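You operate a simulated robot arm through the tools that you are given. There is no shell and no other tool. Be economical: measure what you need, move in short steps, check, and stop when the job is done.

You run a simulated robot arm. Do the job below in one go: nothing can be reset, and whatever is moved stays where it is left.

## Task
Leave the lying cask to air: bung out, hole down, both chocks in.
Fine: wooden bung in the steel dish; push the chocks in last. Set down upright: wooden bung.
Where things are to end (x, y in the base frame): chock within 20 mm of [490, 200]; chock within 20 mm of [760, -70].
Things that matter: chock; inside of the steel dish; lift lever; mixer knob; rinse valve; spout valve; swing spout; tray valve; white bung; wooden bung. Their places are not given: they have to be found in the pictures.

Only the result counts: the job must be done as asked and must still hold three seconds after the hand-in. Knocking over, shifting, dropping, spilling or breaking anything else fails it.

## Robot
A 7-joint arm with a two-finger parallel gripper, fixed in place. Base frame: the origin is at the foot of the arm, x ahead of it, y to its left, z up. Units: mm, degrees, N and s.
With the tool pointing down near the work surface it reaches from about 300 to 700 mm from the base axis. Its first joint turns from -66.0 to 66.0 degrees. Payload 1.57 kg.
The tool frame sits at the grasp point between the pads (the TCP): z along the fingers, y along the line on which they close. The tips reach 30 mm beyond it. The gripper opens to 110 mm. The fingers are 24 mm wide and 12 mm thick; the gripper's body (48 by 112 mm) begins 78 mm behind the TCP.
Orientation is that of the tool frame in the base frame, as [roll, pitch, yaw] about the fixed x, y, z axes, in that order (R = Rz(yaw) Ry(pitch) Rx(roll)). With the fingers straight down and closing along the base's y, the tool's x points along the base's -x, its y along +y and its z along -z.

## Interface
- The arm moves only by the tool step_arm. Its argument "plan" is a list that holds one entry, the list of rows, each a list of 7 numbers: the shift along the tool's x, y, z in mm, then the turn, a rotation vector about the tool's x, y, z in degrees, then the finger opening in mm, from 0 to 110. In form: [[[dx, dy, dz, rx, ry, rz, jaw], ...]]. A call has 1 to 12 rows; each row shifts and turns the commanded pose from where the row before left it, along the tool's axes as they then stand. Each row takes 0.2 s and may step no farther than 50 mm and 8.6 degrees from the row before; otherwise, or with a gripper value out of range, the whole call is refused. Where a pose cannot be reached the arm comes as near as it can. A force on the tool above 80 N (or 10 N above the force at the start of the call, whichever is more), or a blocked arm, ends the call early, and 0.2 s more pass. The fingers move at their own pace (about 108 mm/s each) and stop on an object; they squeeze with about 26 N. The grip force told is the motor's: it shows also when the fingers shut on nothing. Time passes only in rows, and 0.2 s behind the last, so rows that do not move let the fingers close. It gives the time, the measured TCP pose, the force on the tool (base axes), the opening and the grip force at its end, in the units of the frame above (readings bear some noise), with the torque about the TCP (base axes, N m) and any sound that the robot's microphone picked up.
- Cameras (640 x 400 px; columns grow to the right, rows downward): "scene" is fixed at [158, -388.1, 1406.2]; the picture's right is [0.83, -0.56, 0.00], its down [-0.30, -0.46, -0.84] and it looks along [0.46, 0.70, -0.55] (base axes); focal length 214 px, centre (320, 200). "wrist" rides on the gripper at [70, 16, -141] in the tool frame; the picture's right is [-0.23, 0.97, 0.00], its down [-0.86, -0.20, -0.48] and it looks along [-0.47, -0.11, 0.88] (tool axes); focal length 222 px, centre (320, 200).
- snapshot(camera): a new picture of that camera. The clock stands still meanwhile.
- point_at(camera, pixels): for up to 12 pixels [column, row] of the newest picture of that camera ("zoom" is the newest enlarged one), the place [x, y, z] in the base frame of the surface seen there, good to about 3 mm. The clock stands still meanwhile.
- inspect(camera, box): a new picture of the part [left, top, right, bottom] of that camera's present view, enlarged. The clock stands still meanwhile.
- finish_job(): hands the job in; it is judged then, once.

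Work in short steps. Measure before you move; look again where a grasp or a placing could have gone wrong, and mend it. You have 80 turns and 38 pictures in all, those below and enlarged ones among them. Open the gripper and draw the arm clear of the work before you hand the job in, unless the task says otherwise; then end with one line.

The tools are called after ">>>" as a command line: name --argument value ..., lists and objects as JSON in quotes. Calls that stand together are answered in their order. step_arm: Moves the arm, as the interface text tells. Its arguments: {"type":"object","properties":{"plan":{"type":"array"}},"required":["plan"]} The other tools are called the same way: snapshot (camera) takes a picture; point_at (camera, pixels) gives the place of the surface under pixels of a picture; inspect (camera, box) takes an enlarged picture of a part of a camera's view; finish_job () hands the job in.

At the start:

```text
time: 0.0
eef_pos: [359.4, -22.2, 1277.1]
tool_rot: [180.0, -0.1, -179.9]
force: [0.1, 0.0, 0.6]
ft_torque: [-0.02, -0.01, 0.02]
grip_width: 110.1
grip_force: 0.0
```

scene: 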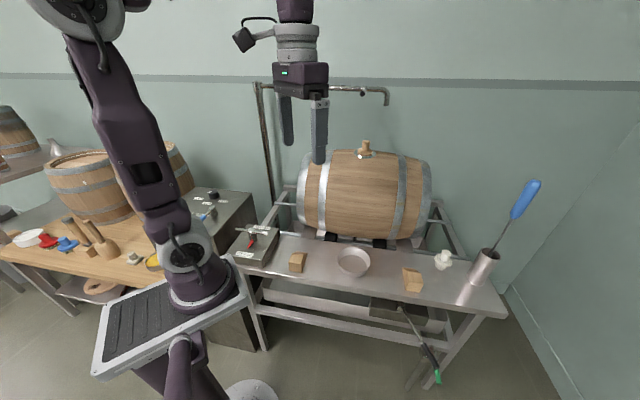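
wrist: 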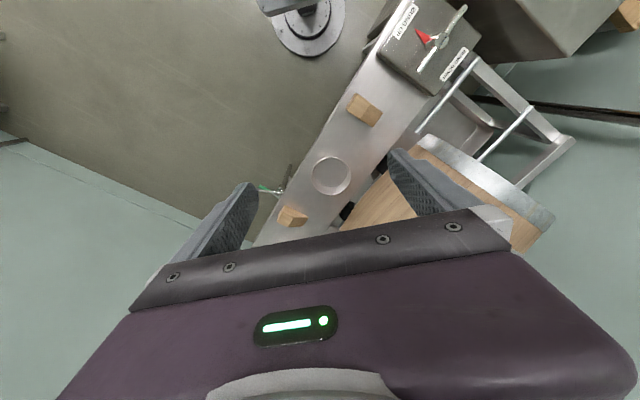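

The scene picture shows the cask at about (365,195) with a bung on top at (365,148), a dish at (353,261), chocks at (297,262) and (412,280). I enlarge these areas to find details.

>>> inspect --camera "scene" --box '[230, 70, 470, 220]'

>>> inspect --camera "scene" --box '[180, 180, 340, 280]'

>>> inspect --camera "scene" --box '[280, 210, 520, 360]'

```text
2.67 times, centred on (350, 145) of scene
```

zoom: 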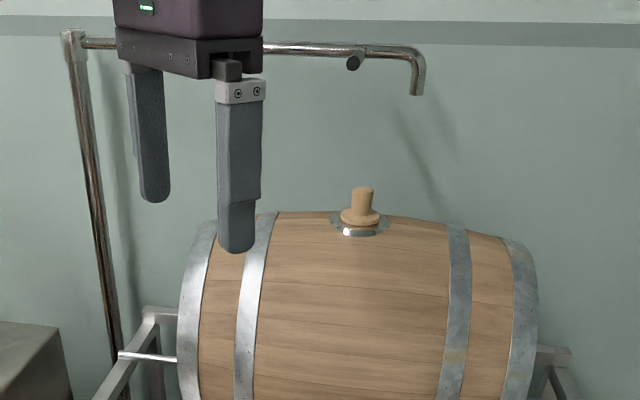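

```text
4.00 times, centred on (260, 230) of scene
```

zoom: 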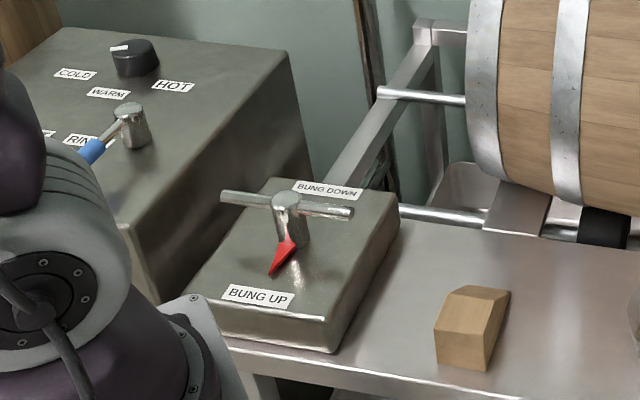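

```text
2.67 times, centred on (400, 285) of scene
```

zoom: 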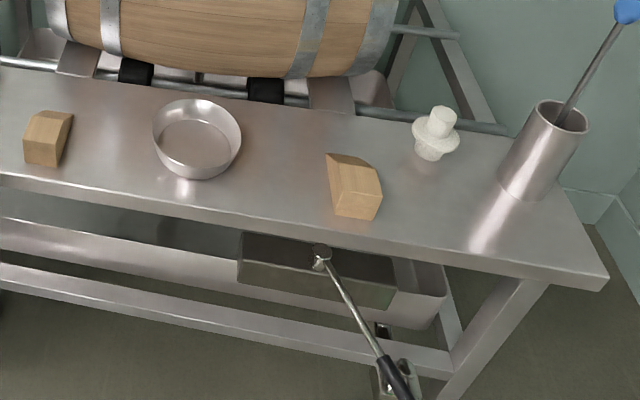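

The T-handle's red pointer is at BUNG UP, the lift lever hangs at the table's front, and the white bung stands to the right. I measure the main places.

>>> point_at --camera "zoom" --pixels '[[48, 122], [42, 155], [195, 140], [158, 120], [240, 135], [350, 175], [360, 205], [442, 118], [320, 260], [375, 345], [400, 385], [560, 108]]'

>>> point_at --camera "scene" --pixels '[[366, 142], [366, 150], [365, 156], [252, 229], [240, 229], [266, 233], [253, 241], [363, 93], [386, 103], [258, 86], [213, 208], [300, 200]]'

```text
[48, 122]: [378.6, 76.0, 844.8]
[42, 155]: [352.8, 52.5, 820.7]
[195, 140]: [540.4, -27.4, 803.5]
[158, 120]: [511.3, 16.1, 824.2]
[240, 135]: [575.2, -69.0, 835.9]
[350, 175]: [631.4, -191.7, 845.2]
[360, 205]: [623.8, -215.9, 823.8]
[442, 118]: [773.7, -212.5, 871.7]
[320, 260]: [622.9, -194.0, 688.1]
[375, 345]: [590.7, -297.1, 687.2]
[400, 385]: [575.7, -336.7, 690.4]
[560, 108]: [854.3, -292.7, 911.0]
```

```text
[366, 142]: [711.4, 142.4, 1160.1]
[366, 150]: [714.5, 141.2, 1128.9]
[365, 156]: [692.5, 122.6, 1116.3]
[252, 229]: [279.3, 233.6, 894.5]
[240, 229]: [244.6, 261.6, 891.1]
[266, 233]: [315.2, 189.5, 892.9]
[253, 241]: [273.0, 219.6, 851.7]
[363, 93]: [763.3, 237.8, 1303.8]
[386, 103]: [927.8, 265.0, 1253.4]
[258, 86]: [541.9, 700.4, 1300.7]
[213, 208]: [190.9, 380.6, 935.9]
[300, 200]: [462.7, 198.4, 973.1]
```

I look closer at the lever under the table, the T-handle box and the rinse box.

>>> inspect --camera "scene" --box '[360, 280, 480, 400]'

>>> inspect --camera "scene" --box '[290, 205, 440, 300]'

>>> inspect --camera "scene" --box '[0, 130, 260, 300]'

```text
3.33 times, centred on (420, 340) of scene
```

zoom: 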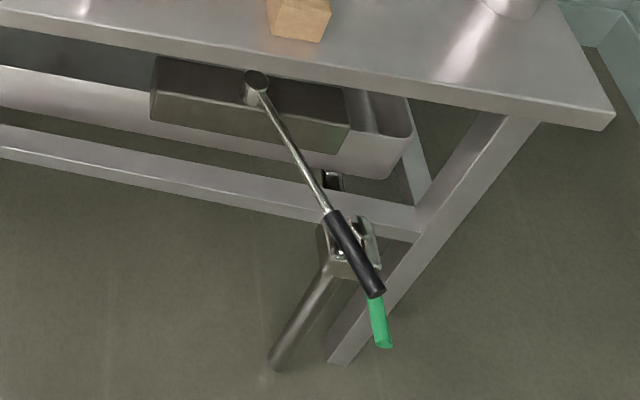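

```text
4.21 times, centred on (365, 252) of scene
```

zoom: 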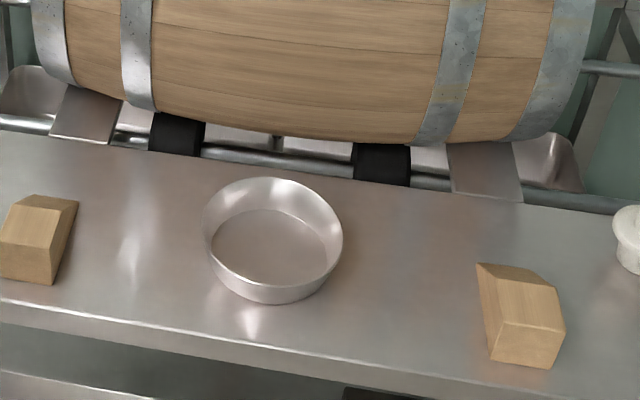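

```text
2.35 times, centred on (130, 215) of scene
```

zoom: 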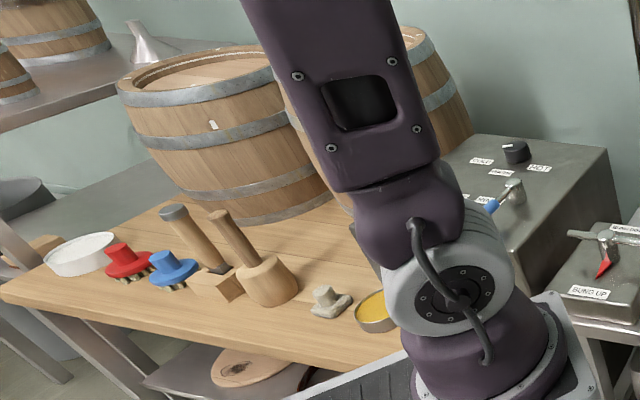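

The bung sits on top at (712,142,~1165), the table runs along u=(0.707,-0.707), and the plates under the cask match the chock targets. I turn the tool to align with the table and move toward the cask to look.

>>> step_arm --plan '[[[0, 0, 0, 0, 0, -7.5, 110], [0, 0, 0, 0, 0, -7.5, 110], [0, 0, 0, 0, 0, -7.5, 110], [0, 0, 0, 0, 0, -7.5, 110], [0, 0, 0, 0, 0, -7.5, 110], [0, 0, 0, 0, 0, -7.5, 110], [-38, -26.6, -5, 0, 0, 0, 110], [-38, -26.6, -5, 0, 0, 0, 110], [-38, -26.6, -5, 0, 0, 0, 110], [-38, -26.6, -5, 0, 0, 0, 110], [-38, -26.6, -5, 0, 0, 0, 110]]]'

>>> snapshot --camera "wrist"

>>> snapshot --camera "scene"

```text
time: 2.4
eef_pos: [513.1, 5.9, 1289.3]
tool_rot: [-179.9, -0.1, -134.9]
force: [-0.4, 0.1, -0.3]
ft_torque: [0.01, 0.02, -0.02]
grip_width: 110.2
grip_force: 0.0
out of reach, approached as far as the arm can: row 10, 11
```

```text
29 pictures are left
```

wrist: 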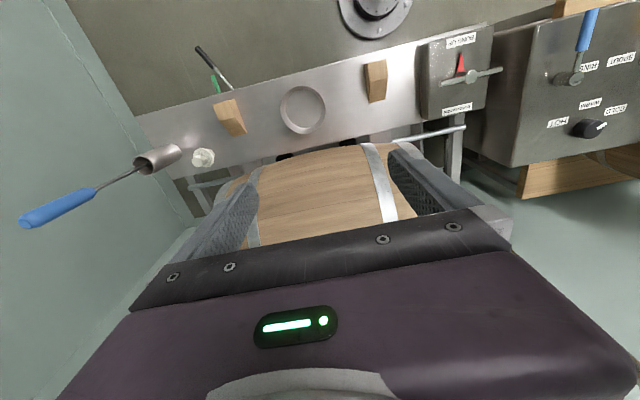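

```text
28 pictures are left
```

scene: 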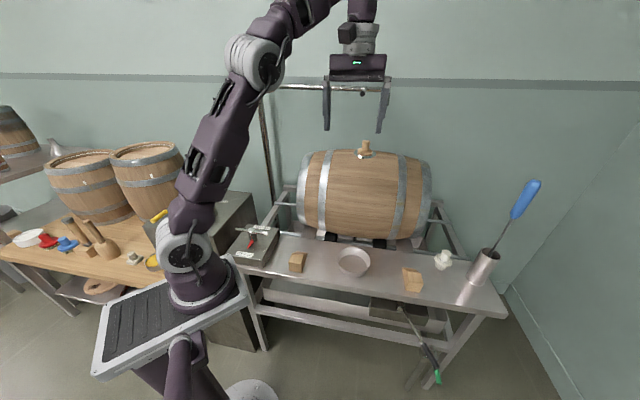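

Vertical reach at this height ends at r≈513, so the bung (r≈726) will need a tilted tool. I enlarge the bung and the spout to measure them.

>>> inspect --camera "scene" --box '[325, 120, 405, 170]'

>>> point_at --camera "scene" --pixels '[[300, 87], [345, 90], [362, 93], [265, 130], [272, 180], [310, 170], [420, 180], [348, 165], [352, 190], [352, 225], [270, 95], [290, 88]]'

```text
8.00 times, centred on (365, 145) of scene
```

zoom: 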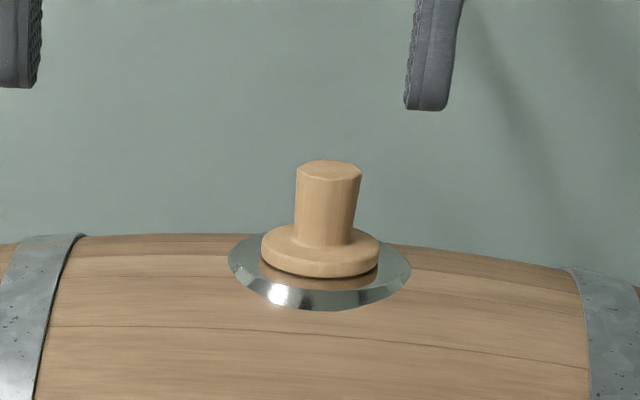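

```text
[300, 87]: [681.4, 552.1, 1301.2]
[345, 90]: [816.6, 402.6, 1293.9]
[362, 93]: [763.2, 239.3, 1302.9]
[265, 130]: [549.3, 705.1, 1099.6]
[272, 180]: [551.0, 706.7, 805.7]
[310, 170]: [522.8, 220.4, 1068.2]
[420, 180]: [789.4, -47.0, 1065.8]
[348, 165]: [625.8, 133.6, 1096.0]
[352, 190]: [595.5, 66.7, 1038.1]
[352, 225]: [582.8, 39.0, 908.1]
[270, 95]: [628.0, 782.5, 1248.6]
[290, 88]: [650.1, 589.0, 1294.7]
```

I measure the bung's top, handle and flange.

>>> point_at --camera "zoom" --pixels '[[330, 167], [300, 167], [360, 175], [325, 200], [325, 225], [322, 243], [320, 262], [265, 245], [377, 250], [320, 283], [320, 302], [358, 190]]'

```text
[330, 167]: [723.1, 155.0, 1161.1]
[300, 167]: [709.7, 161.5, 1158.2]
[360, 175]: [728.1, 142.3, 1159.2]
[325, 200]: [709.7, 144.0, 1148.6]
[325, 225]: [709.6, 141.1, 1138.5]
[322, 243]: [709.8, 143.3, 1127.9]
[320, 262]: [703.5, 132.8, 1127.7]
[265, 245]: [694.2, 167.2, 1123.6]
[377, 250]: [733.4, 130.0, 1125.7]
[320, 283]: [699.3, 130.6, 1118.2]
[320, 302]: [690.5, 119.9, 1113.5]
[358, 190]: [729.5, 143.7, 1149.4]
```

Bung axis ≈ (719,150), top z 1160, flange top 1127. I tilt the tool 45° toward the cask so it can reach, then read the pose.

>>> step_arm --plan '[[[0, 0, 0, 0, -7.5, 0, 70], [0, 0, 0, 0, -7.5, 0, 70], [0, 0, 0, 0, -7.5, 0, 70], [0, 0, 0, 0, -7.5, 0, 70], [0, 0, 0, 0, -7.5, 0, 70], [0, 0, 0, 0, -7.5, 0, 70]]]'

```text
time: 3.8
eef_pos: [515.3, 5.1, 1288.8]
tool_rot: [-179.9, 45.3, -135.0]
force: [-0.5, -0.4, 0.2]
ft_torque: [0.02, 0.01, 0.0]
grip_width: 70.0
grip_force: 0.2
```

Tilted as wanted. I now move to a pre-grasp about 60 mm back from the bung along the tool axis.

>>> step_arm --plan '[[[-15, -8.2, 39.6, 0, 0, 0, 70], [-15, -8.2, 39.6, 0, 0, 0, 70], [-15, -8.2, 39.6, 0, 0, 0, 70], [-15, -8.2, 39.6, 0, 0, 0, 70], [-15, -8.2, 39.6, 0, 0, 0, 70]]]'

>>> snapshot --camera "wrist"

```text
time: 5.0
eef_pos: [681.9, 112.1, 1202.9]
tool_rot: [180.0, 45.1, -134.9]
force: [-0.1, -0.3, -0.6]
ft_torque: [0.01, 0.0, -0.01]
grip_width: 69.8
grip_force: 0.0
```

```text
26 pictures are left
```

wrist: 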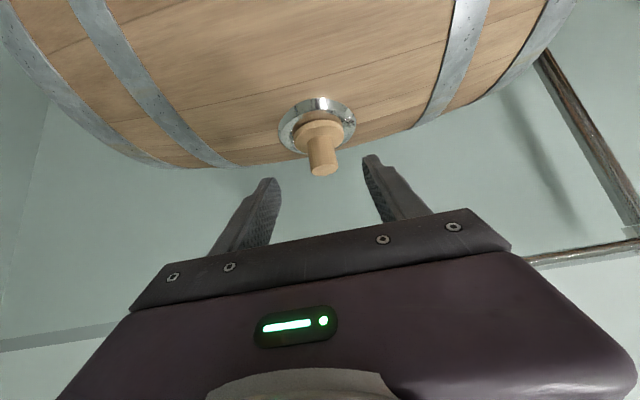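

The bung sits centred between the fingers at (322,160). I check its position from the wrist view.

>>> point_at --camera "wrist" --pixels '[[323, 171], [311, 155], [333, 150], [322, 150], [316, 126], [300, 135], [342, 128]]'

```text
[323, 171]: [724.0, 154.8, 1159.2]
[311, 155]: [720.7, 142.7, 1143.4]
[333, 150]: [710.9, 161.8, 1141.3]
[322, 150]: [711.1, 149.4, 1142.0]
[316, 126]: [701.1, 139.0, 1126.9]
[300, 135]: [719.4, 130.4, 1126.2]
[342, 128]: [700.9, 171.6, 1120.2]
```

Bung axis at about u=399, v=617. I advance 62 mm along the tool axis, shift 4 mm sideways, and close.

>>> step_arm --plan '[[[-0.4, 1.3, 20.6, 0, 0, 0, 70], [-0.4, 1.3, 20.6, 0, 0, 0, 70], [-0.4, 1.3, 20.6, 0, 0, 0, 70], [0, 0, 0, 0, 0, 0, 10], [0, 0, 0, 0, 0, 0, 10], [0, 0, 0, 0, 0, 0, 10]]]'

>>> snapshot --camera "wrist"

```text
time: 6.4
eef_pos: [710.2, 147.6, 1160.8]
tool_rot: [180.0, 45.1, -134.9]
force: [0.4, -0.4, 2.1]
ft_torque: [0.06, -0.01, -0.03]
grip_width: 27.4
grip_force: 25.7
```

```text
25 pictures are left
```

wrist: 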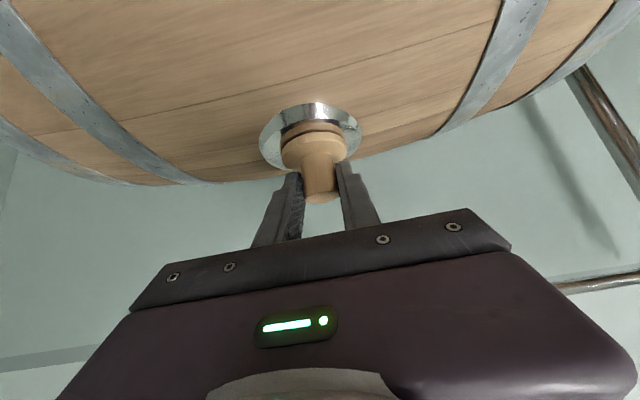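

The grip holds at 27.4 mm. I pull straight up in small steps.

>>> step_arm --plan '[[[-2, 0, -2, 0, 0, 0, 10], [-3, 0, -3, 0, 0, 0, 10], [-4, 0, -4, 0, 0, 0, 10], [-6, 0, -6, 0, 0, 0, 10], [-6, 0, -6, 0, 0, 0, 10], [-8, 0, -8, 0, 0, 0, 10], [-10, 0, -10, 0, 0, 0, 10], [-10, 0, -10, 0, 0, 0, 10]]]'

>>> inspect --camera "scene" --box '[305, 80, 425, 170]'

```text
time: 8.2
eef_pos: [708.5, 147.1, 1230.0]
tool_rot: [180.0, 45.0, -135.1]
force: [0.2, 0.2, -0.5]
ft_torque: [-0.02, -0.02, -0.01]
grip_width: 27.4
grip_force: 25.8
```

```text
4.44 times, centred on (365, 125) of scene
```

zoom: 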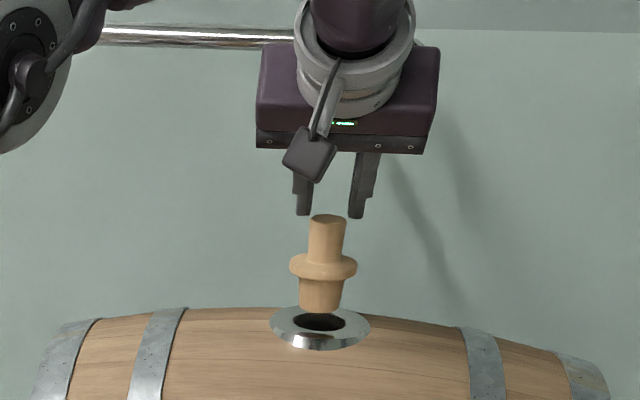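

The bung is out. I measure its bottom and handle relative to the TCP, and the dish interior.

>>> point_at --camera "zoom" --pixels '[[320, 305], [320, 290], [320, 275], [323, 218], [325, 240], [320, 322]]'

>>> point_at --camera "scene" --pixels '[[352, 262], [345, 262], [360, 262], [352, 258], [338, 258], [370, 262], [354, 248], [351, 276], [353, 265], [340, 270]]'

```text
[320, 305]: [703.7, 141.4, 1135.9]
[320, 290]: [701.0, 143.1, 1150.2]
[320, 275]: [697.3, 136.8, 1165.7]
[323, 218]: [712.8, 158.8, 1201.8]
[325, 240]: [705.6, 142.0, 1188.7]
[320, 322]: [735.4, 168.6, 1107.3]
```

```text
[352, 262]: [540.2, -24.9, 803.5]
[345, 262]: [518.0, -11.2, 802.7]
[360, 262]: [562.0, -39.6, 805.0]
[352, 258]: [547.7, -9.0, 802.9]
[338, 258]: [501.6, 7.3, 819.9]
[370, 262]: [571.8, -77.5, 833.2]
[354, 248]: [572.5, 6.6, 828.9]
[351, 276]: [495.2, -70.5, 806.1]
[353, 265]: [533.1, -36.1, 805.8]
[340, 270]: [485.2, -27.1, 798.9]
```

The handle top now reads z≈1202 while the TCP is at 1230, so the bung may have slipped toward the tips. I look with the wrist camera.

>>> snapshot --camera "wrist"

>>> point_at --camera "wrist" --pixels '[[322, 198], [320, 180], [318, 165], [315, 145], [315, 125], [345, 175], [295, 178]]'

```text
23 pictures are left
```

wrist: 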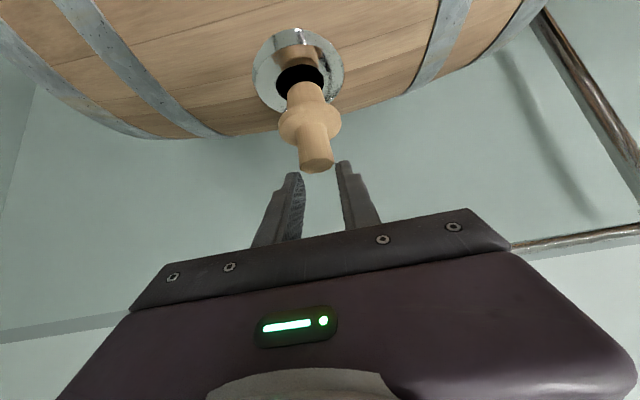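

```text
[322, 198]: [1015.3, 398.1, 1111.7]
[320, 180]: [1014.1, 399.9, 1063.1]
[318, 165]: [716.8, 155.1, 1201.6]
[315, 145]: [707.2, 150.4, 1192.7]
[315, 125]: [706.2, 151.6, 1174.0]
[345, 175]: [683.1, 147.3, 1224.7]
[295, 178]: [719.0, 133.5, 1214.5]
```

The bung hangs only by its very top in the tips. I lower it back into the hole, then open to regrip it deeper.

>>> step_arm --plan '[[[4, -0.2, 4.4, 0, 0, 0, 10], [4, -0.2, 4.4, 0, 0, 0, 10], [4, -0.2, 4.2, 0, 0, 0, 10], [4, -0.2, 4.2, 0, 0, 0, 10], [4, 0, 4, 0, 0, 0, 10], [4, 0, 4, 0, 0, 0, 10], [2, 0, 2, 0, 0, 0, 10]]]'

>>> snapshot --camera "wrist"

```text
time: 9.8
eef_pos: [708.6, 146.3, 1193.0]
tool_rot: [-180.0, 45.0, -135.0]
force: [0.9, 0.5, -0.3]
ft_torque: [0.01, -0.02, 0.01]
grip_width: 27.4
grip_force: 26.0
```

```text
22 pictures are left
```

wrist: 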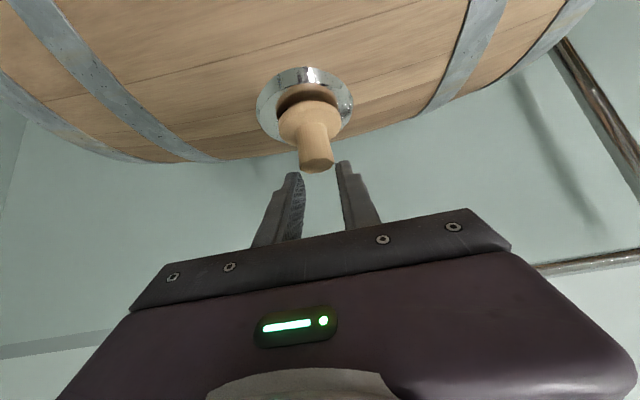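

The plug is back in the hole. I open, lower the fingers around the handle again and close.

>>> step_arm --plan '[[[0, 0, 0, 0, 0, 0, 60], [0, 0, 0, 0, 0, 0, 60], [7.3, -0.3, 8.2, 0, 0, 0, 60], [7.3, -0.3, 8.2, 0, 0, 0, 60], [7.3, -0.4, 8.3, 0, 0, 0, 60], [0, 0, 0, 0, 0, 0, 10], [0, 0, 0, 0, 0, 0, 10], [0, 0, 0, 0, 0, 0, 10]]]'

>>> step_arm --plan '[[[-2, 0, -2, 0, 0, 0, 10], [-2, 0, -2, 0, 0, 0, 10], [-3, 0, -3, 0, 0, 0, 10], [-5, 0, -5, 0, 0, 0, 10]]]'

>>> snapshot --camera "wrist"

```text
time: 11.6
eef_pos: [711.5, 149.0, 1158.7]
tool_rot: [180.0, 45.0, -135.0]
force: [0.7, 0.4, 2.5]
ft_torque: [0.08, 0.01, -0.05]
grip_width: 27.4
grip_force: 26.2
```

```text
time: 12.6
eef_pos: [712.8, 147.0, 1174.4]
tool_rot: [179.9, 45.0, -135.1]
force: [0.4, -0.1, 0.5]
ft_torque: [0.03, -0.05, -0.02]
grip_width: 27.2
grip_force: 26.4
```

```text
21 pictures are left
```

wrist: 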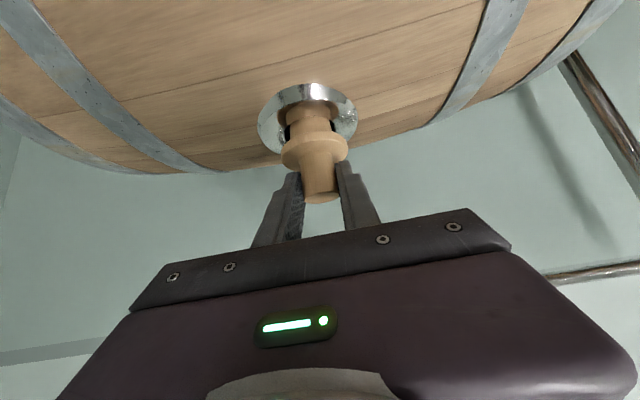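

The bung now comes up with the grip. I lift it clear and draw back over the dish (u≈402, v≈360).

>>> step_arm --plan '[[[-10, 0, -10, 0, 0, 0, 10], [-15, 0, -15, 0, 0, 0, 10], [-15, 0, -15, 0, 0, 0, 10], [18.3, 0, -18.3, 0, 0, 0, 10], [23.5, -0.4, -23.5, 0, 0, 0, 10], [23.5, -0.4, -23.5, 0, 0, 0, 10], [23.5, -0.4, -23.5, 0, 0, 0, 10], [23.5, -0.4, -23.5, 0, 0, 0, 10], [23.5, -0.4, -23.5, 0, 0, 0, 10], [23.5, 0, -23.5, 0, 0, 0, 10], [23.5, 0, -23.5, 0, 0, 0, 10]]]'

```text
time: 15.0
eef_pos: [531.4, -33.9, 1232.1]
tool_rot: [179.9, 45.0, -135.0]
force: [0.5, 0.1, -0.7]
ft_torque: [-0.02, -0.01, 0.01]
grip_width: 27.1
grip_force: 25.9
```

At u=400, v=352 above the dish. I descend to about 30 mm above set-down height and look.

>>> step_arm --plan '[[[23.5, -0.3, 23.3, 0, 0, 0, 10], [23.5, -0.3, 23.3, 0, 0, 0, 10], [23.5, -0.3, 23.3, 0, 0, 0, 10], [23.5, -0.3, 23.3, 0, 0, 0, 10], [23.5, -0.3, 23.3, 0, 0, 0, 10], [23.5, -0.3, 23.3, 0, 0, 0, 10], [23.5, 0, 23.3, 0, 0, 0, 10], [23.5, 0, 23.3, 0, 0, 0, 10], [23.5, 0, 23.3, 0, 0, 0, 10], [20, 0, 20, 0, 0, 0, 10]]]'

>>> snapshot --camera "wrist"

>>> inspect --camera "scene" --box '[300, 200, 410, 300]'

```text
time: 17.2
eef_pos: [532.1, -38.9, 906.6]
tool_rot: [180.0, 45.0, -135.0]
force: [0.0, -0.5, -0.4]
ft_torque: [-0.04, -0.02, -0.01]
grip_width: 27.4
grip_force: 26.0
```

```text
20 pictures are left
```

wrist: 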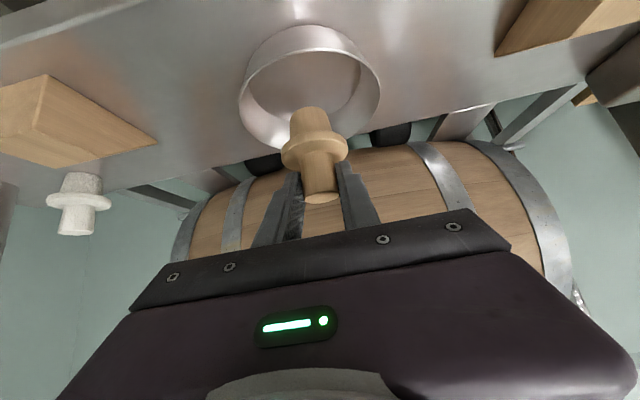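

```text
4.00 times, centred on (355, 250) of scene
```

zoom: 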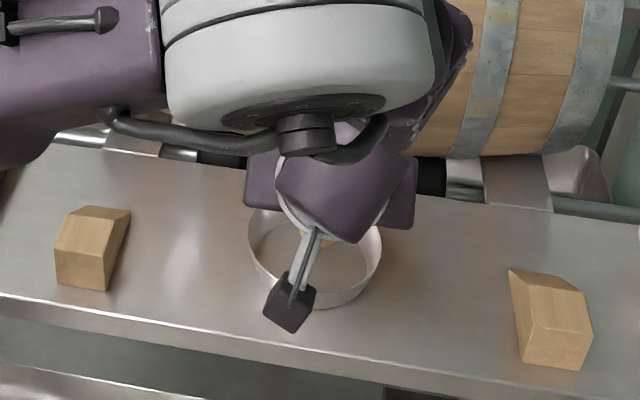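

The bung is above the dish centre. I lower 30 mm and read the force.

>>> step_arm --plan '[[[7.1, 0, 7.1, 0, 0, 0, 10], [7.1, 0, 7.1, 0, 0, 0, 10], [7.1, 0, 7.1, 0, 0, 0, 10]]]'

>>> inspect --camera "wrist" --box '[200, 0, 440, 240]'

>>> point_at --camera "zoom" --pixels '[[300, 270], [300, 300], [275, 200], [310, 340], [315, 430], [320, 400]]'

```text
time: 18.0
eef_pos: [530.1, -40.0, 876.0]
tool_rot: [-179.9, 44.9, -135.0]
force: [-0.2, -0.3, -1.3]
ft_torque: [0.0, -0.01, -0.01]
grip_width: 27.2
grip_force: 26.3
```

```text
1.67 times, centred on (320, 120) of wrist
```

zoom: 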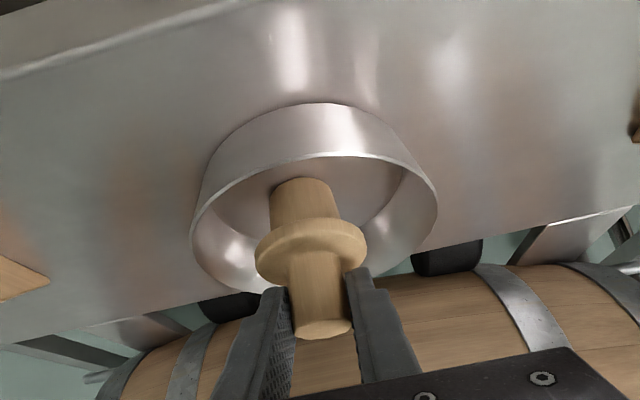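

```text
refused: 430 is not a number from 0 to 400
```

I measure the plug's lower end and the dish floor beside it.

>>> point_at --camera "zoom" --pixels '[[300, 190], [300, 183], [300, 170], [350, 200], [310, 235], [322, 328]]'

```text
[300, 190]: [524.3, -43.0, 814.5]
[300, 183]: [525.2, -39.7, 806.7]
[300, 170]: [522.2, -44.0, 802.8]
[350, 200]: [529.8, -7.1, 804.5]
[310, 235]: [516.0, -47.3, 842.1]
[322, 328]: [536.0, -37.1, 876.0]
```

The plug bottom is about 3–4 mm above the floor (803). I lower in small steps and watch the force.

>>> step_arm --plan '[[[0.7, 0, 0.7, 0, 0, 0, 10], [0.7, 0, 0.7, 0, 0, 0, 10], [0.7, 0, 0.7, 0, 0, 0, 10]]]'

>>> step_arm --plan '[[[0.7, 0, 0.7, 0, 0, 0, 10]]]'

>>> step_arm --plan '[[[0.7, 0, 0.7, 0, 0, 0, 10]]]'

```text
time: 18.8
eef_pos: [532.4, -39.9, 873.9]
tool_rot: [-179.9, 45.1, -135.0]
force: [2.4, -0.9, 25.4]
ft_torque: [0.31, -0.31, -0.03]
grip_width: 27.2
grip_force: 26.2
```

```text
time: 19.2
eef_pos: [530.1, -39.2, 871.9]
tool_rot: [-180.0, 45.2, -135.0]
force: [2.7, -1.1, 26.2]
ft_torque: [0.21, -0.17, 0.0]
grip_width: 27.4
grip_force: 26.2
```

```text
time: 19.6
eef_pos: [530.2, -39.5, 871.2]
tool_rot: [-179.9, 45.1, -134.8]
force: [5.7, -0.2, 32.4]
ft_torque: [0.32, -0.46, -0.07]
grip_width: 27.3
grip_force: 25.9
```

Contact made (~30 N). I relieve slightly, open, and draw back along the tool axis.

>>> step_arm --plan '[[[-0.9, 0, -0.9, 0, 0, 0, 10], [0, 0, 0, 0, 0, 0, 32], [0, 0, 0, 0, 0, 0, 55], [0, 0, 0, 0, 0, 0, 60], [0, 0, -15, 0, 0, 0, 60], [0, 0, -25, 0, 0, 0, 60], [0, 0, -40, 0, 0, 0, 60], [0, 0, -40, 0, 0, 0, 60]]]'

>>> snapshot --camera "wrist"

```text
time: 21.4
eef_pos: [472.3, -98.4, 959.3]
tool_rot: [180.0, 45.0, -134.9]
force: [0.9, 0.6, 0.1]
ft_torque: [-0.02, 0.02, 0.0]
grip_width: 60.1
grip_force: 0.0
```

```text
17 pictures are left
```

wrist: 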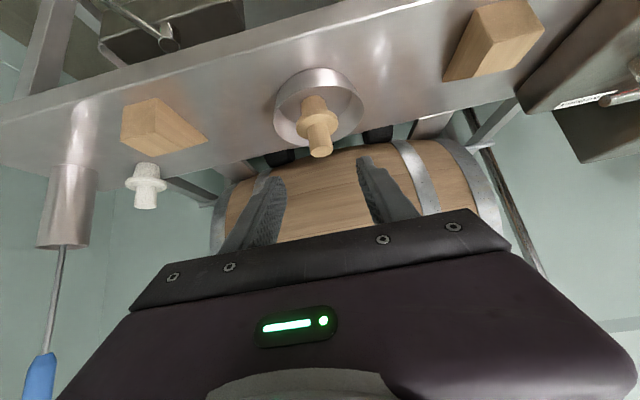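

The bung stands in the dish. Next I study the lever: measuring along it in the scene view.

>>> inspect --camera "scene" --box '[380, 290, 460, 390]'

>>> point_at --camera "scene" --pixels '[[407, 304], [409, 312], [415, 325], [423, 345], [430, 363], [436, 375], [436, 382], [395, 305], [420, 315], [429, 350], [420, 370], [377, 302]]'

```text
4.00 times, centred on (420, 340) of scene
```

zoom: 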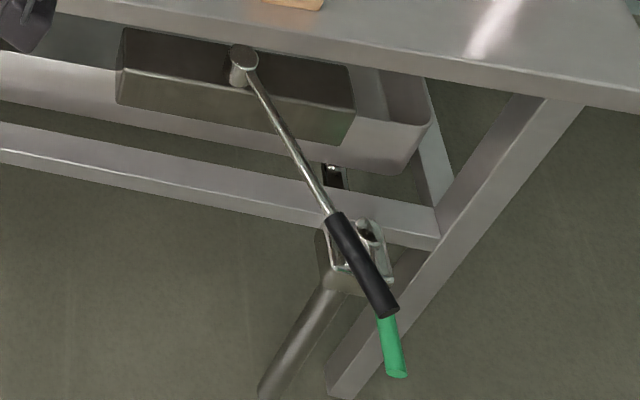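

```text
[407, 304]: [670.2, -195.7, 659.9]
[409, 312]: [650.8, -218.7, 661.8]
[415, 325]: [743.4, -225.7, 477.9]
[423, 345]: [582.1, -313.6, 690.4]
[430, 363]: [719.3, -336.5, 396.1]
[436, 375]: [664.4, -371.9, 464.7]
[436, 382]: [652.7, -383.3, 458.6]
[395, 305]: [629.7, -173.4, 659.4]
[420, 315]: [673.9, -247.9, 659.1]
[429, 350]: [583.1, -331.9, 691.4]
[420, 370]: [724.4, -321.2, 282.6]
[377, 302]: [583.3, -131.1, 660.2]
```

The black-gripped lever is horizontal at z≈690, pivot near (623,-194), swinging about a vertical axis; the green thing is a separate lower handle. I bring the tool upright in front of it to look with the wrist camera.

>>> step_arm --plan '[[[0, 0, -10, 0, 7.5, 0, 60], [0, 0, 0, 0, 7.5, 0, 60], [0, 0, 0, 0, 7.5, 0, 60], [0, 0, 0, 0, 7.5, 0, 60], [0, 0, 0, 0, 7.5, 0, 60], [0, 0, 0, 0, 7.5, 0, 60], [25, -36, 0, 0, 0, 0, 60], [25, -36, 0, 0, 0, 0, 60], [25, -36, 0, 0, 0, 0, 60], [25, -36, 0, 0, 0, 0, 60], [25, -36, 0, 0, 0, 0, 60]]]'

>>> snapshot --camera "wrist"

```text
time: 23.8
eef_pos: [503.3, -320.9, 963.0]
tool_rot: [179.9, 0.0, -135.0]
force: [-0.6, -0.6, -0.1]
ft_torque: [0.05, -0.03, -0.03]
grip_width: 59.6
grip_force: 0.1
```

```text
15 pictures are left
```

wrist: 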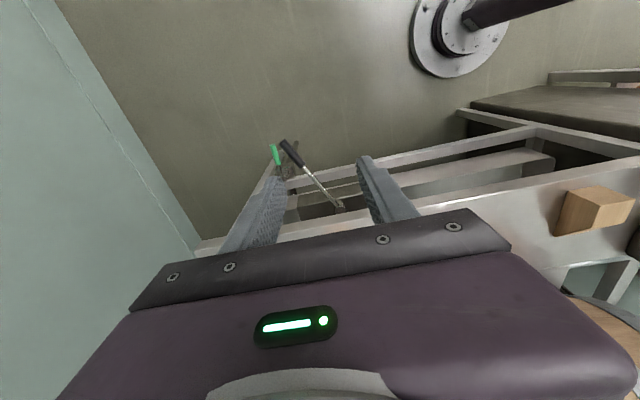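

The lever appears at (290–340,145–205). I enlarge that part.

>>> inspect --camera "wrist" --box '[250, 125, 378, 225]'

>>> point_at --camera "zoom" --pixels '[[155, 75], [190, 120], [245, 175], [300, 235], [345, 290], [440, 330], [250, 290], [120, 90], [350, 350], [440, 270]]'

```text
4.00 times, centred on (314, 175) of wrist
```

zoom: 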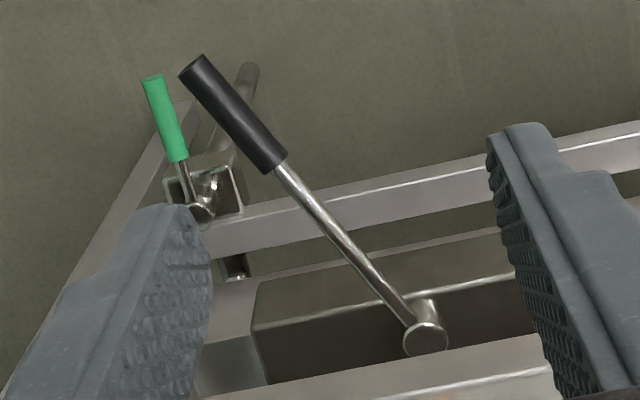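

```text
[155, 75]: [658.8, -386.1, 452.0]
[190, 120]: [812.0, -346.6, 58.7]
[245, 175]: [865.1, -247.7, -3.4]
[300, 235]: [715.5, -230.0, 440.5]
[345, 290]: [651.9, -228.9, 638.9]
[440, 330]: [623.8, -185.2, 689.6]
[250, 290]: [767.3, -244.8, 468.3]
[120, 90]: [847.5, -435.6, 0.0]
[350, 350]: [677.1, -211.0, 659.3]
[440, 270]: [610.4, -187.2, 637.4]
```

I measure along the black grip itself.

>>> point_at --camera "zoom" --pixels '[[197, 70], [215, 95], [235, 118], [255, 145], [270, 162], [300, 190], [330, 224], [375, 285], [426, 337], [425, 355]]'

```text
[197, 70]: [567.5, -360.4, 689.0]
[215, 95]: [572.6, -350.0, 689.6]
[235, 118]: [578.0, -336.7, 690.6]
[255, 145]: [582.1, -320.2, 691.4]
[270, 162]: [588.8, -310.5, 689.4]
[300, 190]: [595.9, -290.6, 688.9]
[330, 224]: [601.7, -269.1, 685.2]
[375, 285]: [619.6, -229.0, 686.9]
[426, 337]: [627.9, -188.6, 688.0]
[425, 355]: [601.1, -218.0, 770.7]
```

Pivot ≈ (627,-195), grip tip ≈ (567,-362), lever slanted 25° to +u. I move above the grip with fingers open to straddle it.

>>> step_arm --plan '[[[-20, -30.5, 0, 0, 0, 0, 60], [-20, -30.5, 0, 0, 0, 0, 60], [0, 0, 40, 0, 0, 0, 60], [0, 0, 40, 0, 0, 0, 60], [0, 0, 40, 0, 0, 0, 60], [0, 0, 40, 0, 0, 0, 60], [0, 0, 40, 0, 0, 0, 60]]]'

>>> inspect --camera "wrist" --box '[200, 60, 440, 260]'

```text
time: 25.4
eef_pos: [572.5, -333.5, 765.4]
tool_rot: [-180.0, 0.0, -135.0]
force: [0.9, 0.3, 0.2]
ft_torque: [-0.04, 0.01, -0.02]
grip_width: 59.7
grip_force: 0.2
```

```text
2.00 times, centred on (320, 160) of wrist
```

zoom: 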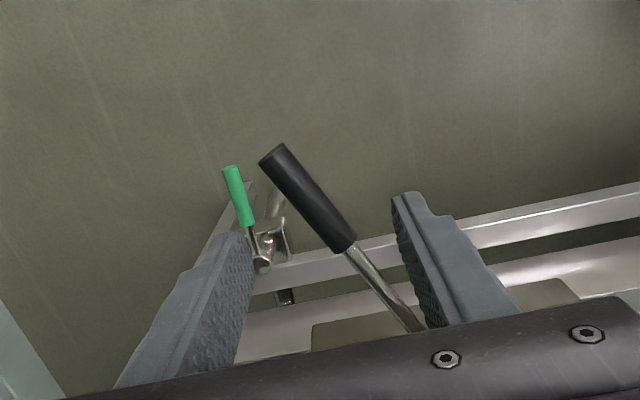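

The lever lies between the fingers. I descend to its height and start pushing gently toward −u along its arc.

>>> step_arm --plan '[[[0, 0, 33, 0, 0, 0, 60], [0, 0, 32, 0, 0, 0, 60], [2, 8, 0, 0, 0, 0, 60], [2, 8, 0, 0, 0, 0, 60], [2, 8, 0, 0, 0, 0, 60], [2, 8, 0, 0, 0, 0, 60], [2, 8, 0, 0, 0, 0, 60]]]'

>>> inspect --camera "wrist" --box '[200, 60, 440, 260]'

```text
time: 27.0
eef_pos: [532.8, -307.8, 704.3]
tool_rot: [180.0, 0.0, -135.0]
force: [2.8, -3.9, -0.6]
ft_torque: [-0.08, -0.08, 0.04]
grip_width: 64.1
grip_force: 2.7
out of reach, approached as far as the arm can: row 1, 2, 3
```

```text
2.00 times, centred on (320, 160) of wrist
```

zoom: 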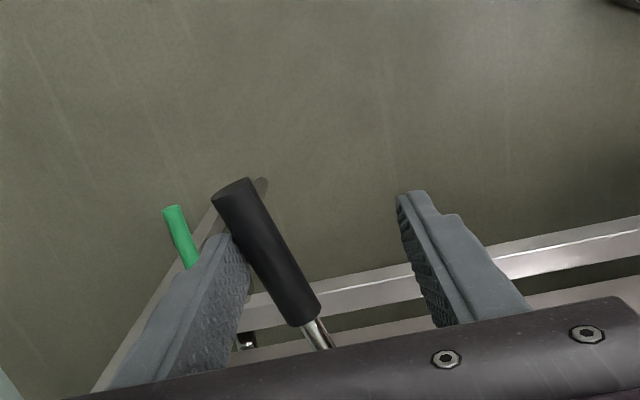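

The finger pushes the lever with about 5 N and it moves. I continue along −u.

>>> step_arm --plan '[[[0, 8, 0, 0, 0, 0, 60], [0, 8, 0, 0, 0, 0, 60], [0, 8, 0, 0, 0, 0, 60], [0, 8, 0, 0, 0, 0, 60], [0, 8, 0, 0, 0, 0, 60], [0, 8, 0, 0, 0, 0, 60]]]'

>>> step_arm --plan '[[[0, 6, 0, 0, 0, 0, 60], [0, 6, 0, 0, 0, 0, 60], [0, 6, 0, 0, 0, 0, 60], [0, 6, 0, 0, 0, 0, 60]]]'

>>> snapshot --camera "scene"

```text
time: 28.4
eef_pos: [513.8, -285.7, 710.6]
tool_rot: [-177.4, 0.8, -134.7]
force: [31.7, -27.8, -4.5]
ft_torque: [-0.22, -0.95, 0.6]
grip_width: 96.0
grip_force: 20.4
stopped in row 6: the force on the tool passed its limit at 86 N (the readings are from after the stop); the commanded pose is now the measured one
```

```text
time: 29.1
eef_pos: [514.7, -283.9, 715.6]
tool_rot: [-175.5, 1.3, -134.5]
force: [23.9, -20.8, 26.1]
ft_torque: [-1.52, -1.37, 0.55]
grip_width: 89.7
grip_force: 17.0
stopped in row 3: the force on the tool passed its limit at 87 N (the readings are from after the stop); the commanded pose is now the measured one
```

```text
11 pictures are left
```

scene: 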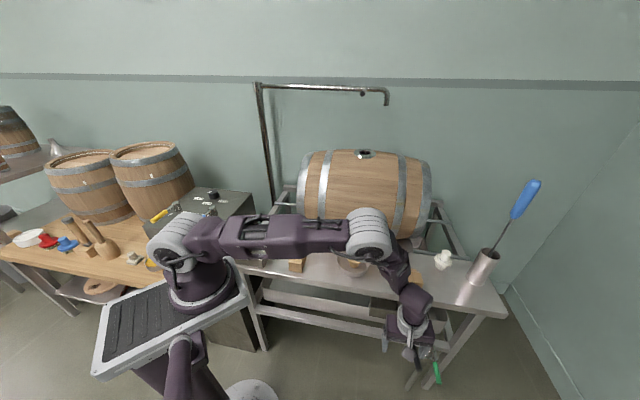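

The push met resistance beyond the limit (≈86 N) and forced a finger open. I back off a little and look at where the lever is.

>>> step_arm --plan '[[[0, -6, 0, 0, 0, 0, 80], [0, -8, 0, 0, 0, 0, 80], [0, 0, 0, 0, 0, 0, 80]]]'

>>> inspect --camera "wrist" --box '[160, 40, 480, 240]'

>>> point_at --camera "scene" --pixels '[[310, 170], [420, 180], [348, 165], [365, 154], [357, 154], [373, 154], [365, 151], [365, 157]]'

```text
time: 29.9
eef_pos: [517.9, -287.5, 710.9]
tool_rot: [-177.1, 1.0, -134.6]
force: [10.5, -5.3, -3.9]
ft_torque: [0.02, -0.14, 0.29]
grip_width: 89.1
grip_force: 5.0
```

```text
2.00 times, centred on (320, 140) of wrist
```

zoom: 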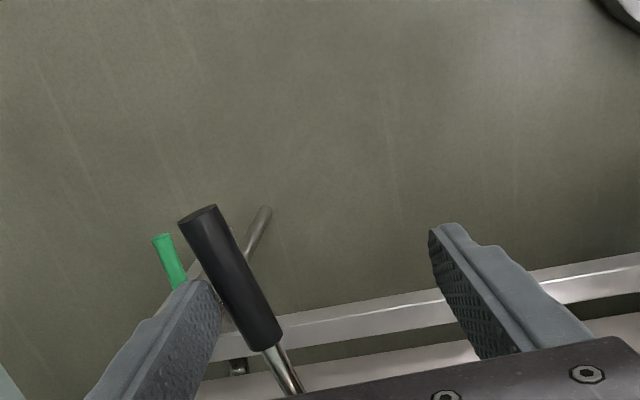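

```text
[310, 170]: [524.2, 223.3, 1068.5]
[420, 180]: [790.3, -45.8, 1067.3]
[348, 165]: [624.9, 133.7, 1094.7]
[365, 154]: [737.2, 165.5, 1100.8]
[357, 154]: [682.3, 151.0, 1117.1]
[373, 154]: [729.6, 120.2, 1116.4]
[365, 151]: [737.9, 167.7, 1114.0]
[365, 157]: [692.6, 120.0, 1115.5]
```

I measure the lever's present line.

>>> point_at --camera "zoom" --pixels '[[200, 218], [215, 245], [230, 280], [245, 310], [260, 335], [285, 365], [297, 385]]'

```text
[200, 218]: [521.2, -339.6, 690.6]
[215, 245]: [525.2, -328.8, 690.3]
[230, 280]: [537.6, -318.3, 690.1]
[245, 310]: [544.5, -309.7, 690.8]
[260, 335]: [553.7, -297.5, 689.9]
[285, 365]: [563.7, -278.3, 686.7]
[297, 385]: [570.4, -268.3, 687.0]
```

The lever turned from 25° to 9° and then blocked. I check that the arm itself is not touching the table or the dish, by measuring arm surfaces in the scene.

>>> point_at --camera "scene" --pixels '[[365, 235], [352, 255], [385, 255], [400, 275], [410, 290], [415, 310], [405, 320], [352, 268], [395, 335], [415, 340], [300, 235], [340, 272]]'

>>> inspect --camera "scene" --box '[320, 190, 460, 390]'

```text
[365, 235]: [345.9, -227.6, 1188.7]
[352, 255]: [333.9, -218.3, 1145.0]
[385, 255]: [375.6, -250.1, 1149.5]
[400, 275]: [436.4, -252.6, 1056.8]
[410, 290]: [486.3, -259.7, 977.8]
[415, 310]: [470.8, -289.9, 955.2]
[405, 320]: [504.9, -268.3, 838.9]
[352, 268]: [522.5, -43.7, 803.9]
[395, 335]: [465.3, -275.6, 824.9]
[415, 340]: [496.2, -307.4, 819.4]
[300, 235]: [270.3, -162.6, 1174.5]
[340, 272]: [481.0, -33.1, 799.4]
```

```text
2.00 times, centred on (390, 290) of scene
```

zoom: 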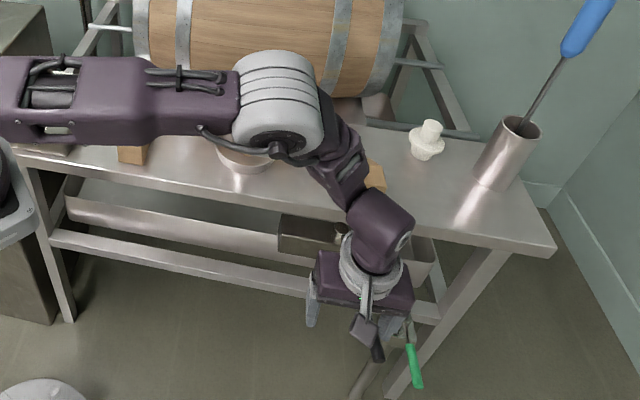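

The arm is clear (over 800 high everywhere), so the lever is simply heavy there. I lift off, and read the unloaded pose.

>>> step_arm --plan '[[[0, -5, 0, 0, 0, 0, 90], [0, 0, -30, 0, 0, 0, 90], [0, 0, -35, 0, 0, 0, 60], [0, 0, 0, 0, 0, 0, 20]]]'

```text
time: 30.9
eef_pos: [516.1, -292.6, 774.8]
tool_rot: [-176.8, 1.0, -134.6]
force: [-0.3, -0.8, 0.7]
ft_torque: [0.0, 0.0, -0.03]
grip_width: 20.1
grip_force: 0.0
```

I straighten the tool and turn it 90° so the push will come from the stiff direction.

>>> step_arm --plan '[[[0, 0, 0, -3.2, 1, -0.4, 0], [0, 0, 0, 0, 0, 8.2, 0], [0, 0, 0, 0, 0, 8.2, 0], [0, 0, 0, 0, 0, 8.2, 0], [0, 0, 0, 0, 0, 8.2, 0], [0, 0, 0, 0, 0, 8.2, 0], [0, 0, 0, 0, 0, 8.2, 0], [0, 0, 0, 0, 0, 8.2, 0], [0, 0, 0, 0, 0, 8.2, 0], [0, 0, 0, 0, 0, 8.2, 0], [0, 0, 0, 0, 0, 8.2, 0], [0, 0, 0, 0, 0, 8, 0]]]'

>>> inspect --camera "wrist" --box '[160, 0, 480, 200]'

```text
time: 33.5
eef_pos: [518.4, -291.7, 776.4]
tool_rot: [179.9, 0.0, 135.6]
force: [-0.9, -1.1, 0.5]
ft_torque: [0.0, 0.0, 0.0]
grip_width: 0.0
grip_force: 20.9
```

```text
2.00 times, centred on (320, 100) of wrist
```

zoom: 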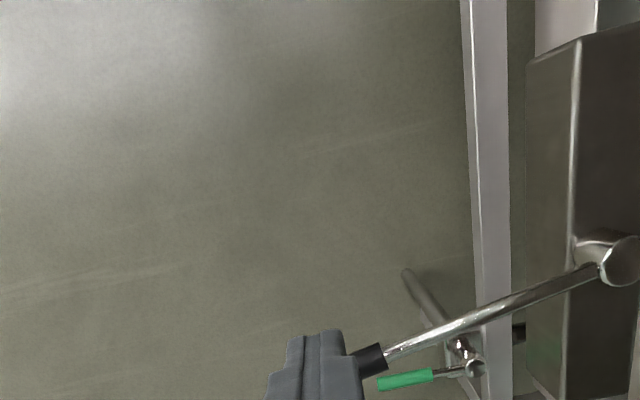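

I measure the lever line again.

>>> point_at --camera "zoom" --pixels '[[620, 260], [560, 287], [500, 310], [440, 332], [400, 348], [372, 357], [350, 335]]'

```text
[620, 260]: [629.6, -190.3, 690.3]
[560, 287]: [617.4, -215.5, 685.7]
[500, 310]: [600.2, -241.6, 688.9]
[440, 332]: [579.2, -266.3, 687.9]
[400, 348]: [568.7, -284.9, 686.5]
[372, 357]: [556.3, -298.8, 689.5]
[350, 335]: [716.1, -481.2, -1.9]
```

The lever stays at about 11°. I go to its +u side, lower to its height, then push −u with the closed fingers in moderate steps.

>>> step_arm --plan '[[[-36, -5, 0, 0, 0, 0, 0], [-36, -5, 0, 0, 0, 0, 0], [0, 0, 38, 0, 0, 0, 0], [0, 0, 36, 0, 0, 0, 0], [4, 0, 0, 0, 0, 0, 0], [6, 0, 0, 0, 0, 0, 0], [6, 0, 0, 0, 0, 0, 0], [6, 0, 0, 0, 0, 0, 0]]]'

```text
time: 35.2
eef_pos: [548.1, -337.3, 715.9]
tool_rot: [179.8, 2.1, 135.7]
force: [4.0, -2.3, 4.2]
ft_torque: [-0.06, -0.03, 0.05]
grip_width: 0.0
grip_force: 21.9
out of reach, approached as far as the arm can: row 4
stopped in row 8: the force on the tool passed its limit at 83 N (the readings are from after the stop); the commanded pose is now the measured one
```

The stop came suddenly; I can't tell a hard stop from a heavy load. I push slowly now, in 1.5 mm steps, to see how the force grows.

>>> step_arm --plan '[[[-3, 0, 0, 0, -2.1, 0, 0], [0, 0, 10, 0, 0, 0, 0], [1.5, 0, 0, 0, 0, 0, 0], [1.5, 0, 0, 0, 0, 0, 0], [1.5, 0, 0, 0, 0, 0, 0], [1.5, 0, 0, 0, 0, 0, 0]]]'

>>> step_arm --plan '[[[1.5, 0, 0, 0, 0, 0, 0], [1.5, 0, 0, 0, 0, 0, 0]]]'

>>> step_arm --plan '[[[1.5, 0, 0, 0, 0, 0, 0], [1.5, 0, 0, 0, 0, 0, 0]]]'

```text
time: 36.6
eef_pos: [548.8, -335.6, 706.4]
tool_rot: [179.8, 4.2, 135.7]
force: [12.7, -19.5, -6.7]
ft_torque: [-0.43, -0.34, 0.16]
grip_width: 0.1
grip_force: 21.2
```

```text
time: 37.2
eef_pos: [548.2, -336.8, 705.2]
tool_rot: [179.5, 4.7, 135.6]
force: [27.5, -35.5, -9.5]
ft_torque: [-0.82, -0.78, 0.34]
grip_width: 0.0
grip_force: 21.8
```

```text
time: 37.8
eef_pos: [548.3, -336.8, 706.4]
tool_rot: [179.5, 5.4, 135.7]
force: [44.0, -47.9, -9.8]
ft_torque: [-1.15, -1.08, 0.33]
grip_width: 0.0
grip_force: 21.5
```

Position does not yield while force rises to 65 N: a hard stop at ~9°. The lever must go the other way. I lift, straighten the tool, cross over to the −u side and lower.

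>>> step_arm --plan '[[[-8, 0, 0, 0, 0, 0, 0], [0, 0, -35, 0, 4.5, 0, 0], [0, 0, -30, 0, 0, 0, 0], [35, 0, 0, 0, 0, 0, 0], [33, 0, 0, 0, 0, 0, 0]]]'

```text
time: 39.0
eef_pos: [496.5, -289.4, 771.5]
tool_rot: [179.7, -0.5, 135.6]
force: [0.3, 0.0, 0.0]
ft_torque: [-0.03, -0.02, -0.01]
grip_width: 0.0
grip_force: 21.4
```

I lower and push gently toward +u.

>>> step_arm --plan '[[[0, 0, 34, 0, 0, 0, 0], [0, 0, 34, 0, 0, 0, 0], [-8, 0, 0, 0, 0, 0, 0], [-8, 0, 0, 0, 0, 0, 0], [-8, 0, 0, 0, 0, 0, 0], [-6, 0, 0, 0, 0, 0, 0], [-6, 0, 0, 0, 0, 0, 0], [-6, 0, 0, 0, 0, 0, 0]]]'

>>> step_arm --plan '[[[-5, 0, 0, 0, 0, 0, 0], [-5, 0, 0, 0, 0, 0, 0], [-5, 0, 0, 0, 0, 0, 0], [-5, 0, 0, 0, 0, 0, 0]]]'

```text
time: 40.8
eef_pos: [528.9, -317.1, 702.1]
tool_rot: [179.9, -0.6, 135.7]
force: [-0.2, -0.4, 0.3]
ft_torque: [0.04, 0.01, -0.02]
grip_width: 0.1
grip_force: 21.4
```

```text
time: 41.8
eef_pos: [540.8, -330.2, 700.7]
tool_rot: [179.8, -0.6, 135.7]
force: [-0.2, 0.8, 0.0]
ft_torque: [-0.01, 0.03, 0.01]
grip_width: 0.0
grip_force: 20.7
```

No resistance so far, at u=616. I look at where the lever is now.

>>> inspect --camera "wrist" --box '[200, 40, 520, 240]'

```text
2.00 times, centred on (360, 140) of wrist
```

zoom: 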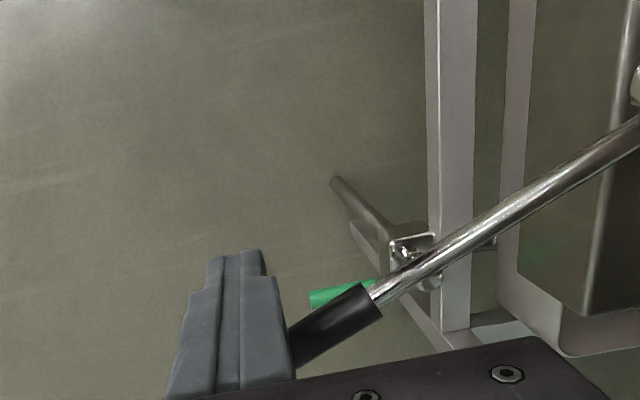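

The lever follows to the right. I continue the push along its arc while tilting the tool outward to gain reach.

>>> step_arm --plan '[[[-2, 8, 0, 0, -6, 0, 0], [-2, 8, 0, 0, -6, 0, 0], [-2, 8, 0, 0, -6, 0, 0], [-2, 8, 0, 0, -6, 0, 0]]]'

```text
time: 42.8
eef_pos: [555.8, -314.6, 697.4]
tool_rot: [-179.5, 22.1, 135.2]
force: [-58.8, -24.0, -11.7]
ft_torque: [-0.31, 1.32, -0.83]
grip_width: 0.0
grip_force: 20.9
```

Force rises to 60 N at about 26°, so the other stop seems near the starting angle. I back off, raise the arm clear and look at lever, rollers and cask together.

>>> step_arm --plan '[[[6, -10, 0, 0, 0, 0, 0], [6, -10, 0, 0, 6, 0, 0], [0, 0, -30, 0, 6, 0, 0], [0, 0, -35, 0, 6, 0, 0], [0, 0, -40, 0, 6, 0, 0], [40, -20, -30, 0, 0, 0, 0], [45, -20, -20, 0, 0, 0, 0], [45, 0, -10, 0, 0, 0, 0], [45, 0, 0, 0, 0, 0, 0]]]'

>>> inspect --camera "wrist" --box '[320, 120, 640, 400]'

>>> inspect --camera "scene" --box '[280, 200, 460, 390]'

```text
refused: row 6 steps farther than a row can; nothing moved
```

```text
1.43 times, centred on (480, 260) of wrist
```

zoom: 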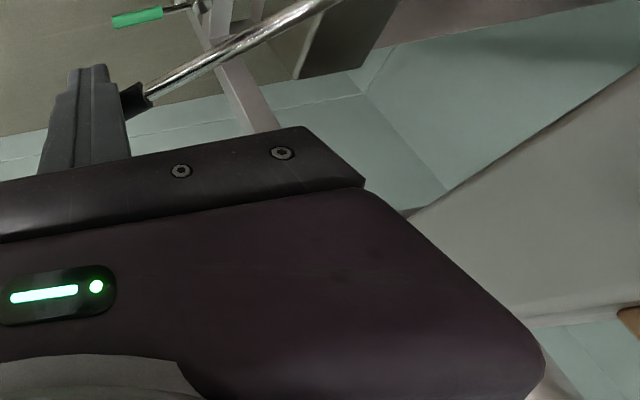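

```text
2.11 times, centred on (370, 295) of scene
```

zoom: 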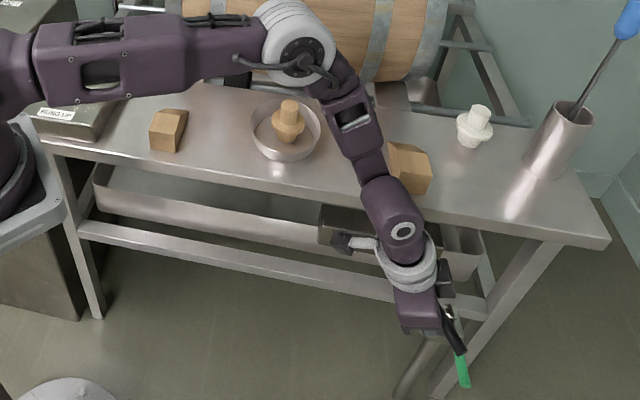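

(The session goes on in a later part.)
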